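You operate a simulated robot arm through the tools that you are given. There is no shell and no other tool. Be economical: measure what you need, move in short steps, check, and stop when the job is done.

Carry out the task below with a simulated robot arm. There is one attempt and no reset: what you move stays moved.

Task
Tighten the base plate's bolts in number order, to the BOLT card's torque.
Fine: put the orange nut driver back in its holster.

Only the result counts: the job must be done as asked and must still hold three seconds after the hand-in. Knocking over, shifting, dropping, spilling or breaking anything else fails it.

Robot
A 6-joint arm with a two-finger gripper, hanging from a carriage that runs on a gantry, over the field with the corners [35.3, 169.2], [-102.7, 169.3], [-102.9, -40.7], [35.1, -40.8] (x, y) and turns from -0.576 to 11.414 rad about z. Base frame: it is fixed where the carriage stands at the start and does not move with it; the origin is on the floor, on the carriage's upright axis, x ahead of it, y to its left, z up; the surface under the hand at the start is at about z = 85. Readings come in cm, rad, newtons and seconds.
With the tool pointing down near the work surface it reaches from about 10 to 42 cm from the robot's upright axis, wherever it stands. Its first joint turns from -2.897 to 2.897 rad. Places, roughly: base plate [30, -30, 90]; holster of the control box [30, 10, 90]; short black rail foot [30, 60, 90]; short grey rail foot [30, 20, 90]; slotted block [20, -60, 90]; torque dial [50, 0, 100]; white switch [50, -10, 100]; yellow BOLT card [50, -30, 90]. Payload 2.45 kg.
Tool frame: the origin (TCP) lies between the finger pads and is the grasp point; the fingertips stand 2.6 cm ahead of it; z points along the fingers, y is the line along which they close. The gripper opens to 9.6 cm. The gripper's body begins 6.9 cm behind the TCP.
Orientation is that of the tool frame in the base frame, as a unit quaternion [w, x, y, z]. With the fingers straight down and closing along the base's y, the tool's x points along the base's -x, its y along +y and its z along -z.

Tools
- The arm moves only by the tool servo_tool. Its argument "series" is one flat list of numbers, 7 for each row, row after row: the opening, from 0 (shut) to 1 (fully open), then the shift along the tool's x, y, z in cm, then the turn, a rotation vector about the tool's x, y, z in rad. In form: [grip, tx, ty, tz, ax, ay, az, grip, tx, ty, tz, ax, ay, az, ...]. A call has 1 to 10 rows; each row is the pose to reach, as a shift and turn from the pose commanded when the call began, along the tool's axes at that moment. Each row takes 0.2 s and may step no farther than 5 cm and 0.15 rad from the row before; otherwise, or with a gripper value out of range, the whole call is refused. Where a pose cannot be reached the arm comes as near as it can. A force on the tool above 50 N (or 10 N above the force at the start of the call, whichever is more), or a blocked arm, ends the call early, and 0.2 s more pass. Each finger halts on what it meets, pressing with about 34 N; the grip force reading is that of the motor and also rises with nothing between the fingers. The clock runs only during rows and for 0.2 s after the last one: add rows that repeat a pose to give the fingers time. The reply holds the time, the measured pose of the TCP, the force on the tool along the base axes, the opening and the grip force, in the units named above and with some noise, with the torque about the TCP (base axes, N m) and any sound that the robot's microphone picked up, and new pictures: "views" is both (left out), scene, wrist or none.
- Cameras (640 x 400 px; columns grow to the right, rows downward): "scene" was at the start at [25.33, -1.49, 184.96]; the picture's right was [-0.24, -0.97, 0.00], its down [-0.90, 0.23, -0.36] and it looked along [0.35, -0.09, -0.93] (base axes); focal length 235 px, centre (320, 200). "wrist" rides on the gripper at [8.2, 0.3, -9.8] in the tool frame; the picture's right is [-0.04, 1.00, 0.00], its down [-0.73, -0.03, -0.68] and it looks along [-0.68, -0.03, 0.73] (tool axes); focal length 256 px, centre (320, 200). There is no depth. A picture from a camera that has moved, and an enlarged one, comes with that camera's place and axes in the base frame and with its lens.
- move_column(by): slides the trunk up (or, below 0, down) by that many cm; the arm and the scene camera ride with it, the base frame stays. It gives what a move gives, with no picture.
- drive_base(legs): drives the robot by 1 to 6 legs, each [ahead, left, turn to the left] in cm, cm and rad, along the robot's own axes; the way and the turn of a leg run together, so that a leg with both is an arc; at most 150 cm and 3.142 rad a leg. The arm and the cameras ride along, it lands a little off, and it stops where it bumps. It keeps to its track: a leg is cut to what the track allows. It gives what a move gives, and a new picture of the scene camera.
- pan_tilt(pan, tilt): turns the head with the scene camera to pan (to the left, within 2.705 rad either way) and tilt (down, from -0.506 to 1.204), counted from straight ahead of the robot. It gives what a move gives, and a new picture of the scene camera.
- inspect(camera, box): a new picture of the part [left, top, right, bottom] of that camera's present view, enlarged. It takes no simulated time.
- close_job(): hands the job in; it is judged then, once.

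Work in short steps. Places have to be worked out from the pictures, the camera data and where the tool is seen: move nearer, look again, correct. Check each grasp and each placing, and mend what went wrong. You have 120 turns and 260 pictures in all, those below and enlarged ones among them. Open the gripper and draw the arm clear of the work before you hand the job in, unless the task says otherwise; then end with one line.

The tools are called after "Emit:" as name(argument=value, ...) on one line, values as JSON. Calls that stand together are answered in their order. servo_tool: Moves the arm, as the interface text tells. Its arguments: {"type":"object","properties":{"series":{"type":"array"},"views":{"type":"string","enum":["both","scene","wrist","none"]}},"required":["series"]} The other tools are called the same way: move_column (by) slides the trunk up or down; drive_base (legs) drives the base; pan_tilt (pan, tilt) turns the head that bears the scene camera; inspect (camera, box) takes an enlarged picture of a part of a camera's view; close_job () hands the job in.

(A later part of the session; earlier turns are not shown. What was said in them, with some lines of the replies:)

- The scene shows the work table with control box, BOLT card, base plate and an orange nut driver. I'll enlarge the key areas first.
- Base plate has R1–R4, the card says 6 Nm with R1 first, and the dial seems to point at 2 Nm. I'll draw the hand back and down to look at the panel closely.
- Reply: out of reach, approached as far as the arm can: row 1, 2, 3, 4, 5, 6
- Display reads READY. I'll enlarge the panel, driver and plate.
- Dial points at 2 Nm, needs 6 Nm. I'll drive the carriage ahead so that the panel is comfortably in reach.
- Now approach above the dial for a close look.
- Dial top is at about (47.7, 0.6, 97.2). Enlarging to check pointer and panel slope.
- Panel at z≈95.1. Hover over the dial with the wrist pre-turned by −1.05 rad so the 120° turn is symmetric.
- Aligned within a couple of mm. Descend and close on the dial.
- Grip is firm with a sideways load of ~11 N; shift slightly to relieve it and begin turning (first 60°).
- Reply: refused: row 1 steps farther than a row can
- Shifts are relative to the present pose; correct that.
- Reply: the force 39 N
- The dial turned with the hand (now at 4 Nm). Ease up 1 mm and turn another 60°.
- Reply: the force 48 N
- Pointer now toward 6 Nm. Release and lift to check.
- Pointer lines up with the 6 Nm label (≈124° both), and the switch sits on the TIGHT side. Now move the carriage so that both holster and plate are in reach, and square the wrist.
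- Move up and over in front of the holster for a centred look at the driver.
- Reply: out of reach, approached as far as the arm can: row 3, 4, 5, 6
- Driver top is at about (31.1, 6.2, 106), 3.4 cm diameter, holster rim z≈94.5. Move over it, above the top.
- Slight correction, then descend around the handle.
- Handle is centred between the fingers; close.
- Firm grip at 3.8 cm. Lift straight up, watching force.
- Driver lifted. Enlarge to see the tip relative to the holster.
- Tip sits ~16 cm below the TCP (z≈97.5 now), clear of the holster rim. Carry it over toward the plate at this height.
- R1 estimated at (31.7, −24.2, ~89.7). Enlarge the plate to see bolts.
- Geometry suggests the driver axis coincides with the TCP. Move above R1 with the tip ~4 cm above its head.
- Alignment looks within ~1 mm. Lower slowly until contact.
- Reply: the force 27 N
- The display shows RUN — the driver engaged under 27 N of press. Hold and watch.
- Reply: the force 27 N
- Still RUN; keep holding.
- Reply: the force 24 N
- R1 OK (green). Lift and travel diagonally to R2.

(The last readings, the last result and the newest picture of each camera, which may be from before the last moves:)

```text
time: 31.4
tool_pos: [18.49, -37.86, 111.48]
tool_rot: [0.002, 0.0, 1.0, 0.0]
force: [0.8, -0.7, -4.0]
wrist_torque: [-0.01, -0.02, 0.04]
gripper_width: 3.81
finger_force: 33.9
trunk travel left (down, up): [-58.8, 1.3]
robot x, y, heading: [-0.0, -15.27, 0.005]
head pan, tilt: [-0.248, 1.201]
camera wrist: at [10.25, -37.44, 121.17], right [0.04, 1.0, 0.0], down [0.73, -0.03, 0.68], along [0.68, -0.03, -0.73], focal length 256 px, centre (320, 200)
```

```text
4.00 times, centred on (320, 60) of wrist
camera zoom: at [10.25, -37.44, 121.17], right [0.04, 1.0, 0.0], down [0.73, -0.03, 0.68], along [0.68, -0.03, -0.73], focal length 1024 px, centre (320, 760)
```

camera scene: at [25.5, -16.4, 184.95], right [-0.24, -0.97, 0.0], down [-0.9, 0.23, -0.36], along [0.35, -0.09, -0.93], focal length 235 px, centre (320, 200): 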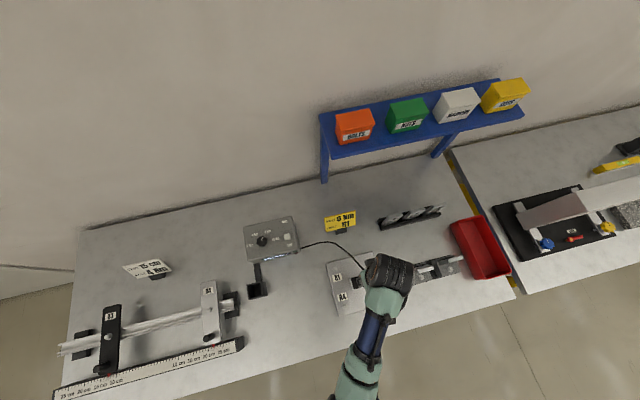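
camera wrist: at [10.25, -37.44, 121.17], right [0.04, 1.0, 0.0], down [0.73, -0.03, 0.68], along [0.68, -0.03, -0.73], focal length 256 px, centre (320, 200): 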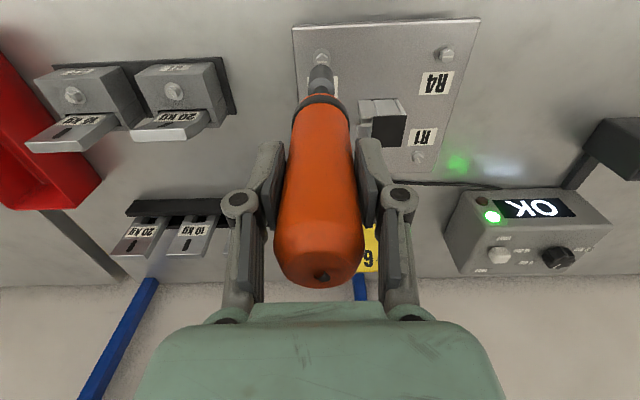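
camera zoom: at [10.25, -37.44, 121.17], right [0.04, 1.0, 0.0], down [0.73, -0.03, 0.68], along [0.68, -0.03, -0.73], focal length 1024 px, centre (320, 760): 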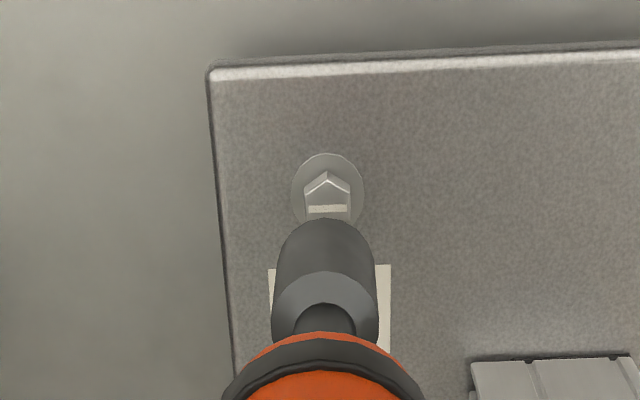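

R2 is aligned in y, needs ~2 mm in −x. Correct and press down, then hold.

Emit:
servo_tool(series=[0.1, 0.2, 0, 0, 0, 0, 0, 0.1, 0.2, 0, 2, 0, 0, 0, 0.1, 0.2, 0, 4, 0, 0, 0, 0.1, 0.2, 0, 4.5, 0, 0, 0, 0.1, 0.2, 0, 5, 0, 0, 0, 0.1, 0.2, 0, 5.4, 0, 0, 0, 0.1, 0.2, 0, 5.4, 0, 0, 0], views="wrist")

```text
time: 33.0
tool_pos: [18.27, -37.73, 106.1]
tool_rot: [0.001, 0.0, 1.0, -0.001]
force: [-0.8, 0.5, 0.2]
wrist_torque: [0.11, 0.1, 0.0]
gripper_width: 3.82
finger_force: 34.0
trunk travel left (down, up): [-58.8, 1.3]
robot x, y, heading: [-0.19, -14.74, -0.001]
head pan, tilt: [-0.248, 1.201]
camera wrist: at [9.99, -37.4, 115.78], right [0.04, 1.0, 0.0], down [0.73, -0.03, 0.68], along [0.68, -0.03, -0.73], focal length 256 px, centre (320, 200)
```

wrist: 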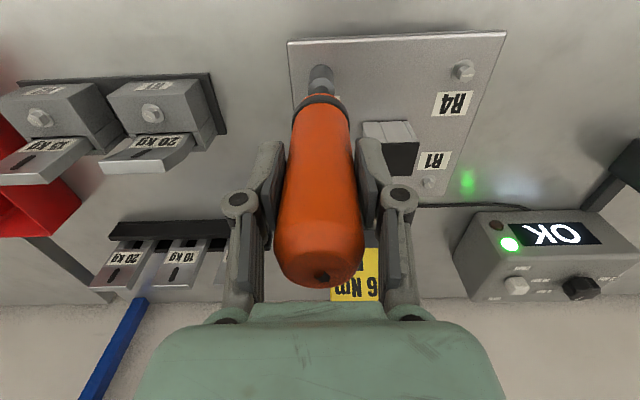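

Just touching. Press 4 mm more and hold.

Emit:
servo_tool(series=[0.1, 0, 0, 0.2, 0, 0, 0, 0.1, 0, 0, 0.4, 0, 0, 0, 0.1, 0, 0, 0.4, 0, 0, 0, 0.1, 0, 0, 0.4, 0, 0, 0], views="wrist")

```text
time: 34.0
tool_pos: [18.4, -37.92, 105.85]
tool_rot: [0.003, 0.0, 1.0, -0.002]
force: [1.1, 0.2, 28.8]
wrist_torque: [0.07, -0.33, -0.02]
gripper_width: 3.83
finger_force: 33.9
trunk travel left (down, up): [-58.8, 1.3]
robot x, y, heading: [0.19, -14.69, 0.001]
head pan, tilt: [-0.248, 1.201]
camera wrist: at [10.16, -37.52, 115.46], right [0.04, 1.0, 0.0], down [0.73, -0.03, 0.68], along [0.68, -0.03, -0.73], focal length 256 px, centre (320, 200)
```

wrist: 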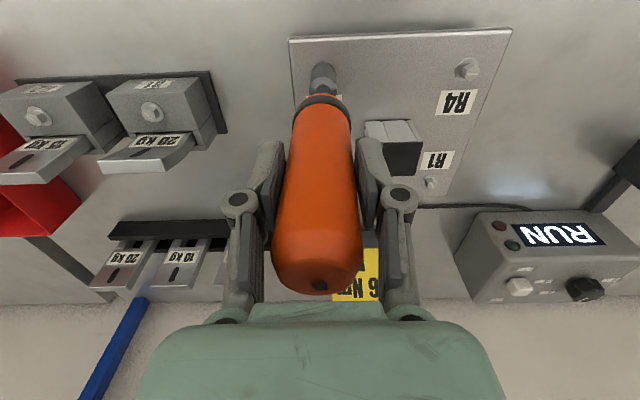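

RUN on R2; hold.

Emit:
servo_tool(series=[0.1, 0, 0, 0, 0, 0, 0, 0.1, 0, 0, 0, 0, 0, 0, 0.1, 0, 0, 0, 0, 0, 0, 0.1, 0, 0, 0, 0, 0, 0, 0.1, 0, 0, 0, 0, 0, 0, 0.1, 0, 0, 0, 0, 0, 0, 0.1, 0, 0, 0, 0, 0, 0, 0.1, 0, 0, 0, 0, 0, 0, 0.1, 0, 0, 0, 0, 0, 0], views="wrist")

```text
time: 36.0
tool_pos: [18.31, -37.78, 105.62]
tool_rot: [0.002, 0.0, 1.0, -0.001]
force: [0.7, -0.7, 23.1]
wrist_torque: [-0.06, -0.48, 0.0]
gripper_width: 3.85
finger_force: 34.0
trunk travel left (down, up): [-58.8, 1.3]
robot x, y, heading: [0.0, -14.97, -0.002]
head pan, tilt: [-0.248, 1.201]
camera wrist: at [10.12, -37.48, 115.42], right [0.04, 1.0, 0.0], down [0.73, -0.03, 0.68], along [0.68, -0.03, -0.73], focal length 256 px, centre (320, 200)
```

wrist: 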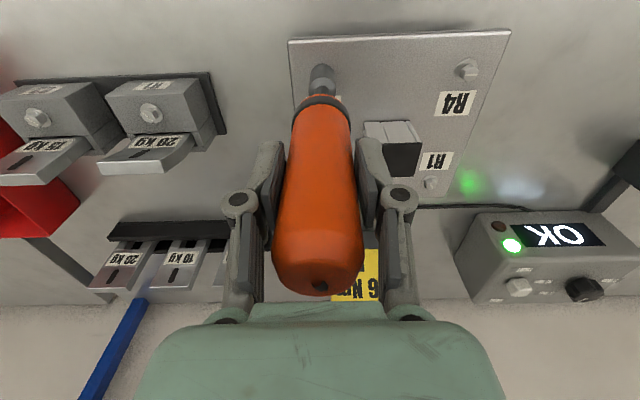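

R2 OK. Lift and move to R3.

Emit:
servo_tool(series=[0.1, 0, 0, -2, 0, 0, 0, 0.1, 0, 0, -5, 0, 0, 0, 0.1, 0, 0, -7.5, 0, 0, 0, 0.1, -4.5, 0, -7.5, 0, 0, 0, 0.1, -9, 0, -7.5, 0, 0, 0, 0.1, -13.5, 0, -7.5, 0, 0, 0, 0.1, -13.5, 0, -5.5, 0, 0, 0, 0.1, -13.5, 0, -5.5, 0, 0, 0], views="wrist")

Emit:
inspect(camera="wrist", box=[260, 10, 380, 110])

```text
time: 37.8
tool_pos: [31.63, -37.77, 111.18]
tool_rot: [0.001, 0.0, 1.0, 0.0]
force: [0.3, 0.8, -4.5]
wrist_torque: [-0.02, -0.01, 0.01]
gripper_width: 3.82
finger_force: 33.7
trunk travel left (down, up): [-58.8, 1.3]
robot x, y, heading: [0.18, -14.7, 0.003]
head pan, tilt: [-0.248, 1.201]
camera wrist: at [23.48, -37.38, 120.85], right [0.04, 1.0, 0.0], down [0.73, -0.03, 0.68], along [0.68, -0.03, -0.73], focal length 256 px, centre (320, 200)
```

wrist: 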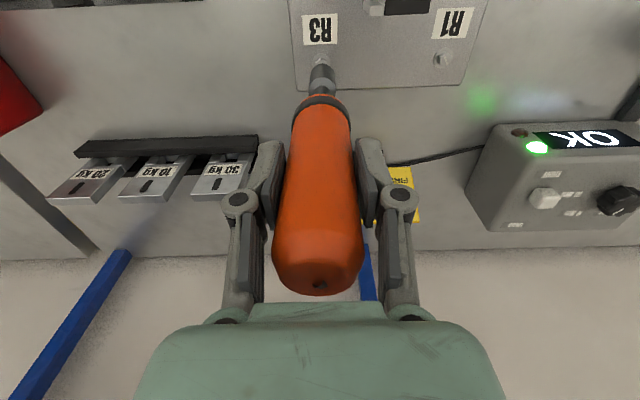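

```text
4.00 times, centred on (320, 60) of wrist
camera zoom: at [23.48, -37.38, 120.85], right [0.04, 1.0, 0.0], down [0.73, -0.03, 0.68], along [0.68, -0.03, -0.73], focal length 1024 px, centre (320, 760)
```

zoom: 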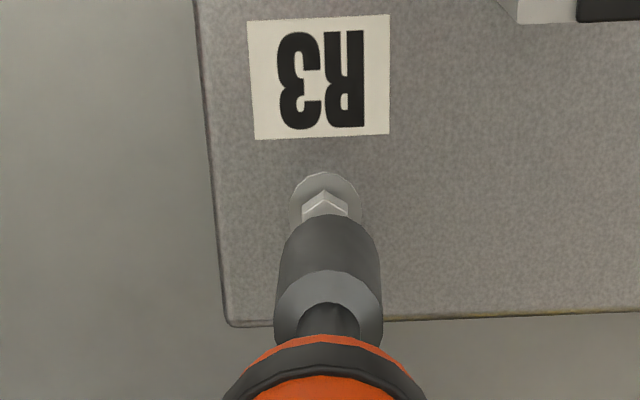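

Nudge +2 mm in x, press down on R3 and hold.

Emit:
servo_tool(series=[0.1, -0.18, -0.05, 0, 0, 0, 0, 0.1, -0.18, -0.05, 2, 0, 0, 0, 0.1, -0.18, -0.05, 4, 0, 0, 0, 0.1, -0.18, -0.05, 4.5, 0, 0, 0, 0.1, -0.18, -0.05, 5, 0, 0, 0, 0.1, -0.18, -0.05, 5.4, 0, 0, 0, 0.1, -0.18, -0.05, 5.5, 0, 0, 0, 0.1, -0.18, -0.05, 5.5, 0, 0, 0], views="wrist")

```text
time: 39.6
tool_pos: [31.84, -37.86, 105.77]
tool_rot: [0.001, 0.001, 1.0, 0.001]
force: [-4.1, 2.2, 11.0]
wrist_torque: [0.33, 0.59, -0.02]
gripper_width: 3.84
finger_force: 34.0
trunk travel left (down, up): [-58.8, 1.3]
robot x, y, heading: [-0.02, -15.16, 0.001]
head pan, tilt: [-0.248, 1.201]
camera wrist: at [23.67, -37.46, 115.45], right [0.04, 1.0, 0.0], down [0.73, -0.03, 0.68], along [0.68, -0.03, -0.73], focal length 256 px, centre (320, 200)
```

wrist: 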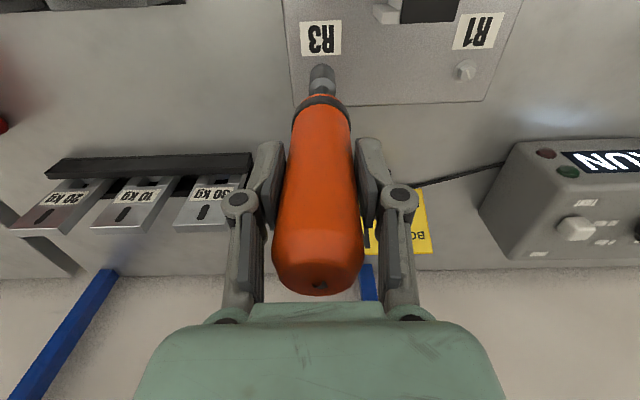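

RUN; press 2 mm more to hold contact firmly.

Emit:
servo_tool(series=[0.1, 0, 0, 0.15, 0, 0, 0, 0.1, 0, 0, 0.15, 0, 0, 0, 0.1, 0, 0, 0.15, 0, 0, 0, 0.1, 0, 0, 0.15, 0, 0, 0, 0.1, 0, 0, 0.15, 0, 0, 0, 0.1, 0, 0, 0.15, 0, 0, 0, 0.1, 0, 0, 0.15, 0, 0, 0, 0.1, 0, 0, 0.15, 0, 0, 0, 0.1, 0, 0, 0.15, 0, 0, 0], views="wrist")

```text
time: 41.6
tool_pos: [32.2, -37.79, 105.62]
tool_rot: [0.003, 0.0, 1.0, -0.001]
force: [1.6, 2.1, 24.4]
wrist_torque: [0.38, -0.29, 0.0]
gripper_width: 3.86
finger_force: 34.4
trunk travel left (down, up): [-58.8, 1.3]
robot x, y, heading: [0.52, -15.19, 0.003]
head pan, tilt: [-0.248, 1.201]
camera wrist: at [23.84, -37.53, 115.31], right [0.04, 1.0, 0.0], down [0.73, -0.03, 0.68], along [0.68, -0.03, -0.73], focal length 256 px, centre (320, 200)
```

wrist: 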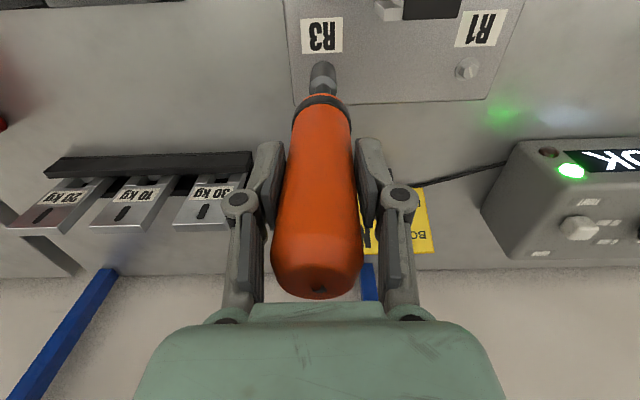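

R3 OK. Lift and cross to R4.

Emit:
servo_tool(series=[0.1, 0, 0, -2, 0, 0, 0, 0.1, 0, 0, -5, 0, 0, 0, 0.1, 0, 0, -7.7, 0, 0, 0, 0.1, 3.3, 3.4, -7.7, 0, 0, 0, 0.1, 6.6, 6.8, -7.7, 0, 0, 0, 0.1, 9.9, 10.2, -7.7, 0, 0, 0, 0.1, 13.5, 13.6, -7.7, 0, 0, 0, 0.1, 13.5, 13.6, -5.7, 0, 0, 0, 0.1, 13.5, 13.6, -5.7, 0, 0, 0], views="wrist")

Emit:
inspect(camera="wrist", box=[260, 10, 380, 110])

```text
time: 43.6
tool_pos: [18.44, -24.08, 111.25]
tool_rot: [0.001, 0.0, 1.0, 0.0]
force: [-0.8, -1.0, -4.9]
wrist_torque: [0.03, -0.04, 0.03]
gripper_width: 3.82
finger_force: 33.5
trunk travel left (down, up): [-58.8, 1.3]
robot x, y, heading: [0.04, -15.18, 0.002]
head pan, tilt: [-0.248, 1.201]
camera wrist: at [10.19, -23.8, 120.97], right [0.04, 1.0, 0.0], down [0.73, -0.03, 0.68], along [0.68, -0.03, -0.73], focal length 256 px, centre (320, 200)
```

wrist: 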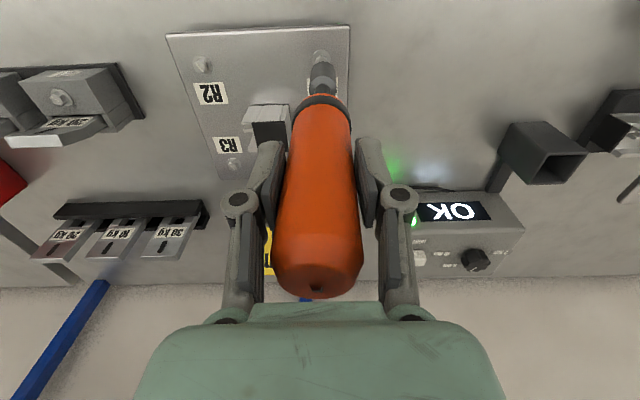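

```text
4.00 times, centred on (320, 60) of wrist
camera zoom: at [10.19, -23.8, 120.97], right [0.04, 1.0, 0.0], down [0.73, -0.03, 0.68], along [0.68, -0.03, -0.73], focal length 1024 px, centre (320, 760)
```

zoom: 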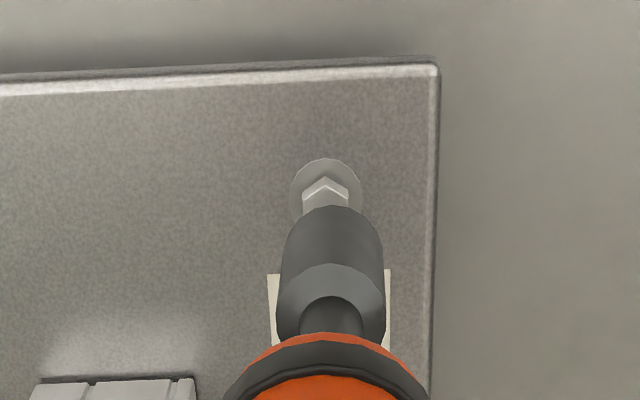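

The driver has tilted slightly in the grip; tip appears ~2–3 mm short in x and 1 mm in +y. Correct and press on R4.

Emit:
servo_tool(series=[0.1, -0.27, -0.1, 0, 0, 0, 0, 0.1, -0.27, -0.1, 2, 0, 0, 0, 0.1, -0.27, -0.1, 4, 0, 0, 0, 0.1, -0.27, -0.1, 4.5, 0, 0, 0, 0.1, -0.27, -0.1, 5, 0, 0, 0, 0.1, -0.27, -0.1, 5.4, 0, 0, 0, 0.1, -0.27, -0.1, 5.7, 0, 0, 0, 0.1, -0.27, -0.1, 5.7, 0, 0, 0], views="wrist")

```text
time: 45.4
tool_pos: [18.86, -24.21, 105.55]
tool_rot: [0.002, 0.0, 1.0, -0.001]
force: [-4.4, 2.7, 22.9]
wrist_torque: [0.54, 0.65, 0.05]
gripper_width: 3.84
finger_force: 33.6
trunk travel left (down, up): [-58.8, 1.3]
robot x, y, heading: [0.06, -15.0, 0.0]
head pan, tilt: [-0.248, 1.201]
camera wrist: at [10.47, -23.93, 115.32], right [0.04, 1.0, 0.0], down [0.73, -0.03, 0.68], along [0.68, -0.03, -0.73], focal length 256 px, centre (320, 200)
```

wrist: 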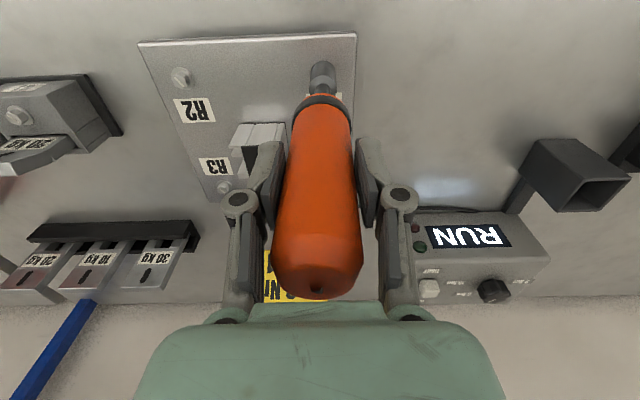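

RUN on R4; hold.

Emit:
servo_tool(series=[0.1, 0, 0, 0, 0, 0, 0, 0.1, 0, 0, 0, 0, 0, 0, 0.1, 0, 0, 0, 0, 0, 0, 0.1, 0, 0, 0, 0, 0, 0, 0.1, 0, 0, 0, 0, 0, 0, 0.1, 0, 0, 0, 0, 0, 0, 0.1, 0, 0, 0, 0, 0, 0, 0.1, 0, 0, 0, 0, 0, 0, 0.1, 0, 0, 0, 0, 0, 0], views="wrist")

```text
time: 47.4
tool_pos: [18.76, -24.28, 105.55]
tool_rot: [0.002, 0.0, 1.0, 0.0]
force: [0.6, 1.8, 22.2]
wrist_torque: [0.42, -0.2, -0.01]
gripper_width: 3.8
finger_force: 33.9
trunk travel left (down, up): [-58.8, 1.3]
robot x, y, heading: [0.37, -14.71, -0.006]
head pan, tilt: [-0.248, 1.201]
camera wrist: at [10.55, -23.94, 115.25], right [0.04, 1.0, 0.0], down [0.73, -0.03, 0.68], along [0.68, -0.03, -0.73], focal length 256 px, centre (320, 200)
```

wrist: 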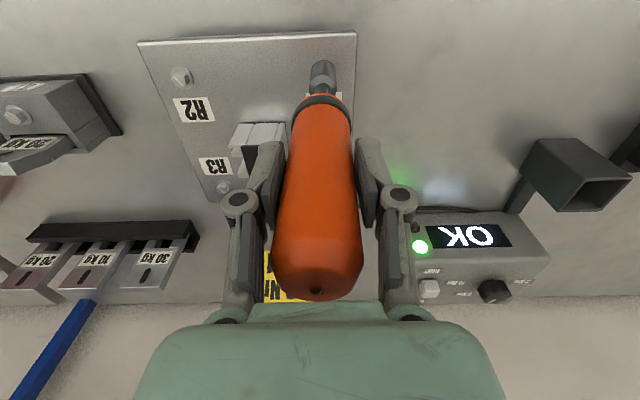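

All four bolts OK. Lift and carry the driver back above the holster.

Emit:
servo_tool(series=[0.1, 0, 0, -2, 0, 0, 0, 0.1, 0, 0, -5, 0, 0, 0, 0.1, 0, 0, -8, 0, 0, 0, 0.1, -1.5, 4.5, -8, 0, 0, 0, 0.1, -3, 9, -8, 0, 0, 0, 0.1, -4.5, 13.5, -8, 0, 0, 0, 0.1, -6, 18, -8, 0, 0, 0, 0.1, -7.5, 22.5, -8, 0, 0, 0], views="none")

Emit:
servo_tool(series=[0.1, -2.6, 4.1, 0, 0, 0, 0, 0.1, -5.2, 8.15, 0, 0, 0, 0, 0.1, -5.2, 8.15, 0, 0, 0, 0], views="wrist")

Emit:
inspect(camera="wrist", box=[260, 10, 380, 110])

```text
time: 49.2
tool_pos: [26.06, -1.74, 113.48]
tool_rot: [0.001, 0.001, 1.0, 0.0]
force: [0.5, -0.5, -4.3]
wrist_torque: [0.02, -0.02, -0.02]
gripper_width: 3.84
finger_force: 34.1
trunk travel left (down, up): [-58.8, 1.3]
robot x, y, heading: [0.12, -15.08, 0.001]
head pan, tilt: [-0.248, 1.201]
```

```text
time: 50.0
tool_pos: [31.52, 6.41, 113.51]
tool_rot: [0.001, -0.001, 1.0, 0.0]
force: [-0.1, -1.4, -4.6]
wrist_torque: [0.01, 0.02, 0.01]
gripper_width: 3.81
finger_force: 34.4
trunk travel left (down, up): [-58.8, 1.3]
robot x, y, heading: [-0.16, -14.97, 0.002]
head pan, tilt: [-0.248, 1.201]
camera wrist: at [23.19, 6.68, 123.27], right [0.04, 1.0, 0.0], down [0.73, -0.03, 0.68], along [0.68, -0.03, -0.73], focal length 256 px, centre (320, 200)
```

wrist: 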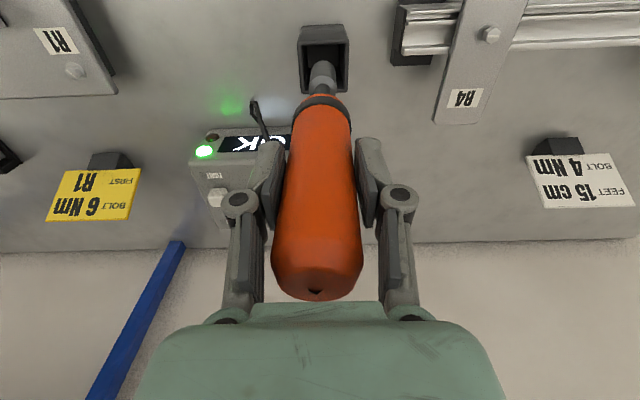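

```text
4.00 times, centred on (320, 60) of wrist
camera zoom: at [23.19, 6.68, 123.27], right [0.04, 1.0, 0.0], down [0.73, -0.03, 0.68], along [0.68, -0.03, -0.73], focal length 1024 px, centre (320, 760)
```

zoom: 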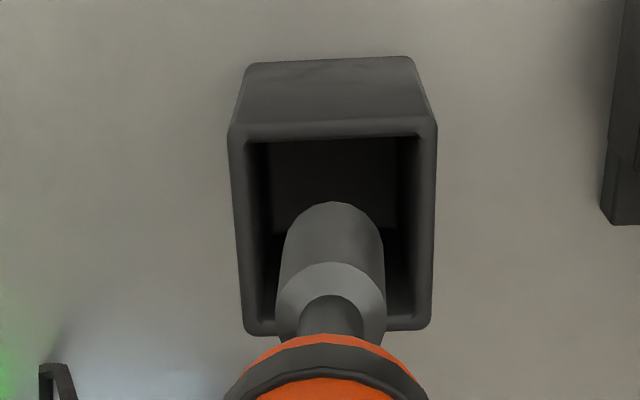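

Tip leans about 5 mm toward −x due to tilt in the grip. Tilt the wrist by −0.033 rad to set it upright, shift back 1 mm, and re-check.

Emit:
servo_tool(series=[0.1, 0.12, 0, 0, 0, -0.033, 0, 0.1, 0.12, 0, 1.5, 0, -0.033, 0, 0.1, 0.12, 0, 1.5, 0, -0.033, 0], views="none")

Emit:
inspect(camera="wrist", box=[260, 10, 380, 110])

```text
time: 50.8
tool_pos: [31.19, 6.31, 111.96]
tool_rot: [0.019, 0.0, 1.0, 0.0]
force: [-0.4, 0.1, -4.8]
wrist_torque: [-0.03, 0.02, 0.0]
gripper_width: 3.82
finger_force: 34.1
trunk travel left (down, up): [-58.8, 1.3]
robot x, y, heading: [0.16, -14.85, 0.002]
head pan, tilt: [-0.248, 1.201]
```

```text
4.00 times, centred on (320, 60) of wrist
camera zoom: at [22.7, 6.73, 121.47], right [0.04, 1.0, 0.0], down [0.71, -0.03, 0.7], along [0.7, -0.03, -0.71], focal length 1024 px, centre (320, 760)
```

zoom: 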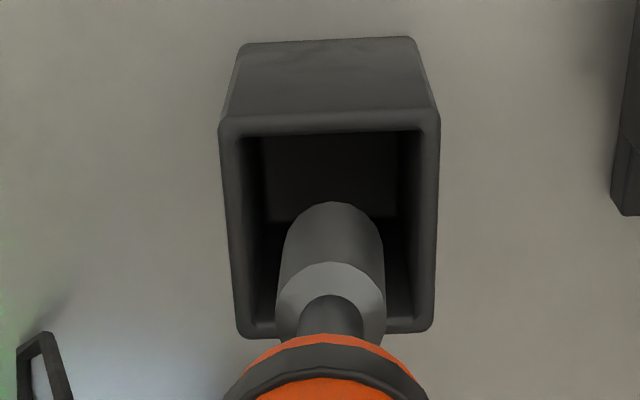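

Tip is now centred in the holster mouth. Descend vertically (compensating the tilt) in steps.

Emit:
servo_tool(series=[0.1, 0.07, 0, 2, 0, 0, 0, 0.1, 0.13, 0, 4, 0, 0, 0, 0.1, 0.2, 0, 6, 0, 0, 0, 0.1, 0.26, 0, 7.8, 0, 0, 0, 0.1, 0.29, 0, 8.8, 0, 0, 0, 0.1, 0.29, 0, 8.8, 0, 0, 0], views="wrist")

Emit:
inspect(camera="wrist", box=[260, 20, 380, 120])

```text
time: 52.2
tool_pos: [31.29, 6.38, 103.25]
tool_rot: [0.017, 0.0, 1.0, 0.0]
force: [-1.2, 0.4, -5.0]
wrist_torque: [-0.01, 0.0, -0.01]
gripper_width: 3.84
finger_force: 34.2
trunk travel left (down, up): [-58.8, 1.3]
robot x, y, heading: [-0.35, -14.85, 0.002]
head pan, tilt: [-0.248, 1.201]
camera wrist: at [22.74, 6.7, 112.62], right [0.04, 1.0, 0.0], down [0.71, -0.03, 0.7], along [0.7, -0.03, -0.71], focal length 256 px, centre (320, 200)
```

wrist: 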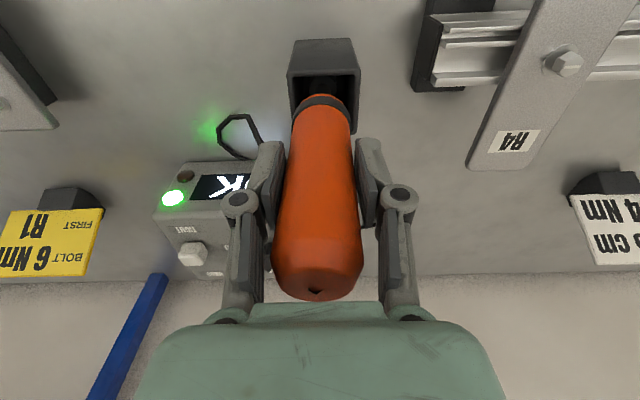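

```text
4.00 times, centred on (320, 70) of wrist
camera zoom: at [22.74, 6.7, 112.62], right [0.04, 1.0, 0.0], down [0.71, -0.03, 0.7], along [0.7, -0.03, -0.71], focal length 1024 px, centre (320, 720)
```

zoom: 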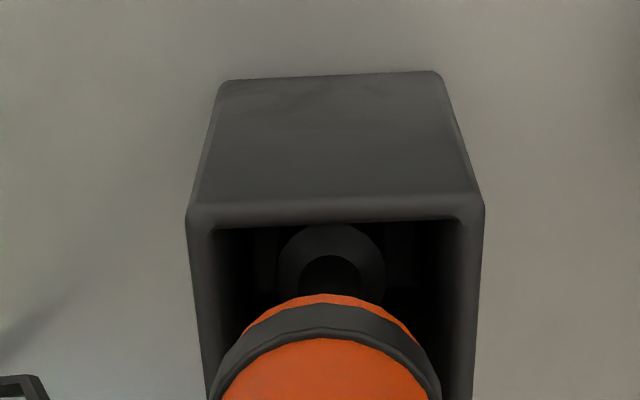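

Going in freely. Lower the rest gently.

Emit:
servo_tool(series=[0.1, 0.02, 0, 0.6, 0, 0, 0, 0.1, 0.04, 0, 1.2, 0, 0, 0, 0.1, 0.05, 0, 1.5, 0, 0, 0, 0.1, 0.06, 0, 1.7, 0, 0, 0, 0.1, 0.06, 0, 1.7, 0, 0, 0], views="wrist")

```text
time: 53.4
tool_pos: [31.36, 6.36, 101.45]
tool_rot: [0.018, 0.001, 1.0, 0.0]
force: [-0.5, 0.7, -3.3]
wrist_torque: [0.0, 0.05, -0.01]
gripper_width: 3.83
finger_force: 33.8
trunk travel left (down, up): [-58.8, 1.3]
robot x, y, heading: [-0.12, -14.61, 0.001]
head pan, tilt: [-0.248, 1.201]
camera wrist: at [22.74, 6.73, 110.93], right [0.04, 1.0, 0.0], down [0.71, -0.03, 0.7], along [0.7, -0.03, -0.71], focal length 256 px, centre (320, 200)
```

wrist: 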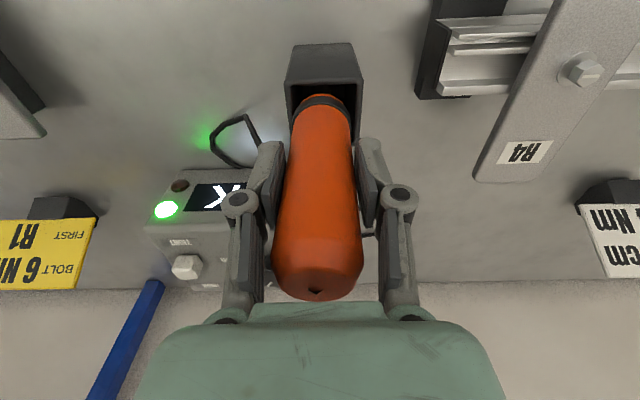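

Almost seated; lower in 1 mm steps until contact.

Emit:
servo_tool(series=[0.1, 0, 0, 0.1, 0, 0, 0, 0.1, 0, 0, 0.2, 0, 0, 0, 0.1, 0, 0, 0.3, 0, 0, 0], views="none")

```text
time: 54.2
tool_pos: [31.25, 6.45, 101.11]
tool_rot: [0.018, 0.0, 1.0, 0.0]
force: [0.0, 0.4, -3.9]
wrist_torque: [0.03, 0.04, -0.03]
gripper_width: 3.82
finger_force: 33.6
trunk travel left (down, up): [-58.8, 1.3]
robot x, y, heading: [0.08, -15.3, 0.001]
head pan, tilt: [-0.248, 1.201]
```

Emit:
servo_tool(series=[0.1, 0, 0, 0.15, 0, 0, 0, 0.1, 0, 0, 0.3, 0, 0, 0, 0.1, 0, 0, 0.45, 0, 0, 0, 0.1, 0, 0, 0.6, 0, 0, 0], views="wrist")

Emit:
inspect(camera="wrist", box=[260, 30, 380, 130])

```text
time: 55.2
tool_pos: [31.64, 6.44, 100.82]
tool_rot: [0.02, 0.0, 1.0, 0.0]
force: [-1.2, 1.7, 29.4]
wrist_torque: [0.01, -0.12, 0.03]
gripper_width: 3.9
finger_force: 34.2
trunk travel left (down, up): [-58.8, 1.3]
robot x, y, heading: [0.36, -14.91, -0.003]
head pan, tilt: [-0.248, 1.201]
camera wrist: at [22.99, 6.88, 110.2], right [0.04, 1.0, 0.0], down [0.71, -0.03, 0.71], along [0.71, -0.03, -0.71], focal length 256 px, centre (320, 200)
```

wrist: 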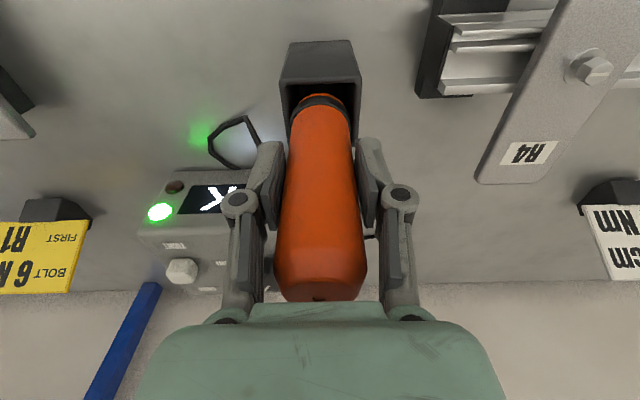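

```text
4.00 times, centred on (320, 80) of wrist
camera zoom: at [22.99, 6.88, 110.2], right [0.04, 1.0, 0.0], down [0.71, -0.03, 0.71], along [0.71, -0.03, -0.71], focal length 1024 px, centre (320, 680)
```

zoom: 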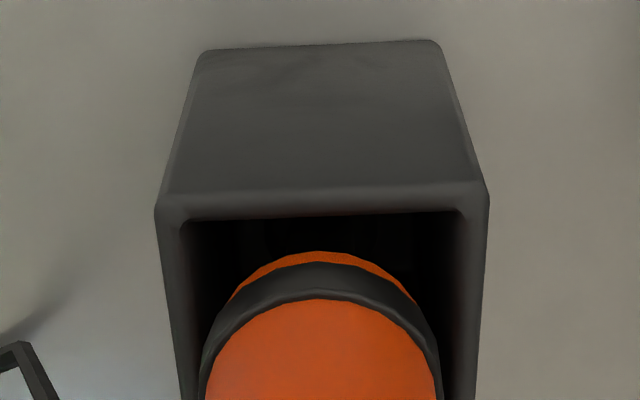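

Seated on the holster floor. Ease the press, open, and rise straight up.

Emit:
servo_tool(series=[0.1, 0, 0, -0.35, 0, 0, 0, 0.5, 0, 0, -0.35, 0, 0, 0, 1, 0, 0, -0.35, 0, 0, 0, 1, 0, 0, -0.35, 0, 0, 0, 1, 0, 0, -0.35, 0, 0, 0, 1, 0, 0, -0.35, 0, 0, 0], views="wrist")

```text
time: 56.6
tool_pos: [31.3, 6.4, 100.94]
tool_rot: [0.017, 0.0, 1.0, 0.0]
force: [-0.4, -0.3, -0.4]
wrist_torque: [0.01, -0.01, -0.02]
gripper_width: 9.61
finger_force: 0.0
trunk travel left (down, up): [-58.8, 1.3]
robot x, y, heading: [0.01, -15.41, -0.0]
head pan, tilt: [-0.248, 1.201]
camera wrist: at [22.78, 6.7, 110.43], right [0.04, 1.0, 0.0], down [0.71, -0.03, 0.7], along [0.7, -0.03, -0.71], focal length 256 px, centre (320, 200)
```

wrist: 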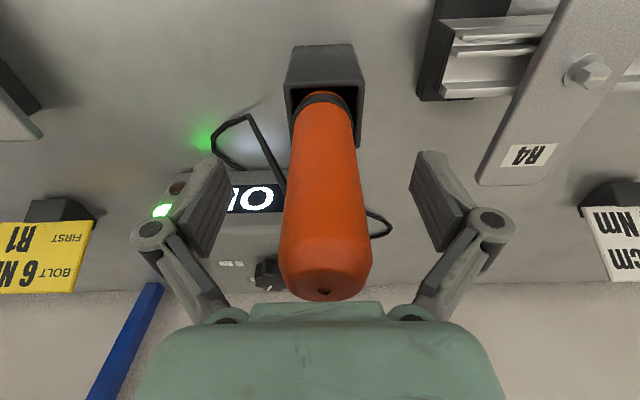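

Released and standing. Rise vertically and withdraw, then look.

Emit:
servo_tool(series=[1, 0, 0, -2.5, 0, 0, 0, 1, 0, 0, -6, 0, 0, 0, 1, 0, 0, -10, 0, 0, 0, 1, 0, 0, -12, 0, 0, 0, 1, 3, -4, -12, 0, 0, 0, 1, 6, -8, -12, 0, 0, 0, 1, 6, -12, -12, 0, 0, 0, 1, 6, -12, -12, 0, 0, 0], views="both")

Emit:
inspect(camera="wrist", box=[340, 0, 580, 150])

Emit:
inspect(camera="scene", box=[210, 200, 410, 330])

```text
time: 58.4
tool_pos: [24.88, -5.54, 112.79]
tool_rot: [0.017, 0.0, 1.0, 0.0]
force: [0.3, 0.6, -0.6]
wrist_torque: [-0.03, 0.03, -0.02]
gripper_width: 9.6
finger_force: 0.0
trunk travel left (down, up): [-58.8, 1.3]
robot x, y, heading: [0.14, -15.31, -0.001]
head pan, tilt: [-0.248, 1.201]
camera scene: at [25.5, -16.4, 184.96], right [-0.24, -0.97, 0.0], down [-0.9, 0.23, -0.36], along [0.35, -0.09, -0.93], focal length 235 px, centre (320, 200)
camera wrist: at [16.29, -5.23, 122.29], right [0.04, 1.0, 0.0], down [0.71, -0.03, 0.7], along [0.7, -0.03, -0.71], focal length 256 px, centre (320, 200)
```

scene: 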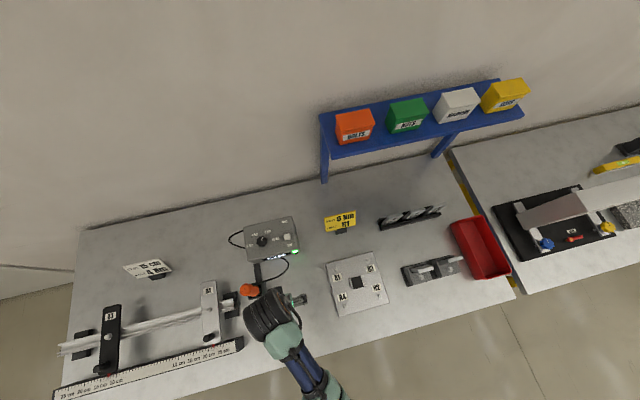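
wrist: 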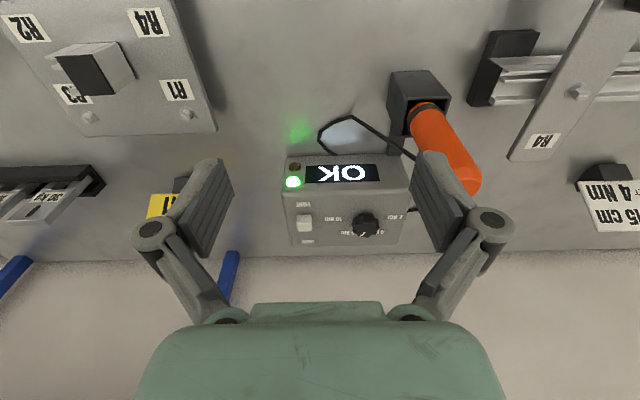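

```text
2.67 times, centred on (460, 75) of wrist
camera zoom: at [16.29, -5.23, 122.29], right [0.04, 1.0, 0.0], down [0.71, -0.03, 0.7], along [0.7, -0.03, -0.71], focal length 683 px, centre (-53, 533)
```

zoom: 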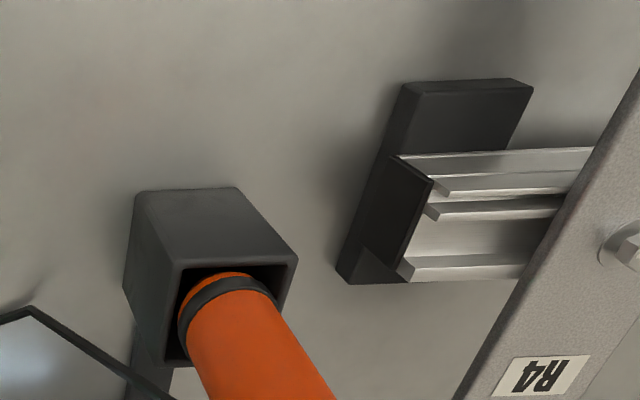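

```text
3.08 times, centred on (310, 265) of scene
camera zoom: at [25.5, -16.4, 184.96], right [-0.24, -0.97, 0.0], down [-0.9, 0.23, -0.36], along [0.35, -0.09, -0.93], focal length 722 px, centre (351, 0)
```

zoom: 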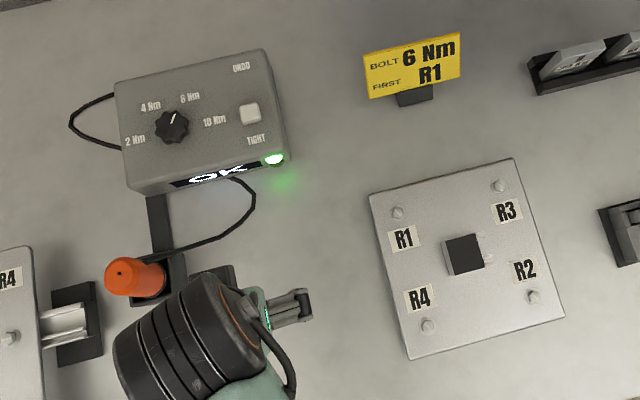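

The driver is seated in its holster just as it was at first, the display reads OK, the dial is at 6 Nm, and the arm is clear with the gripper open. I'm handing in the job.

Emit:
close_job()

```text
The job is handed in.
```

I tightened base plate bolts R1, R2, R3 and R4 in that order at 6 Nm, each confirmed by a green OK on the control box, and put the orange nut driver back in its holster.
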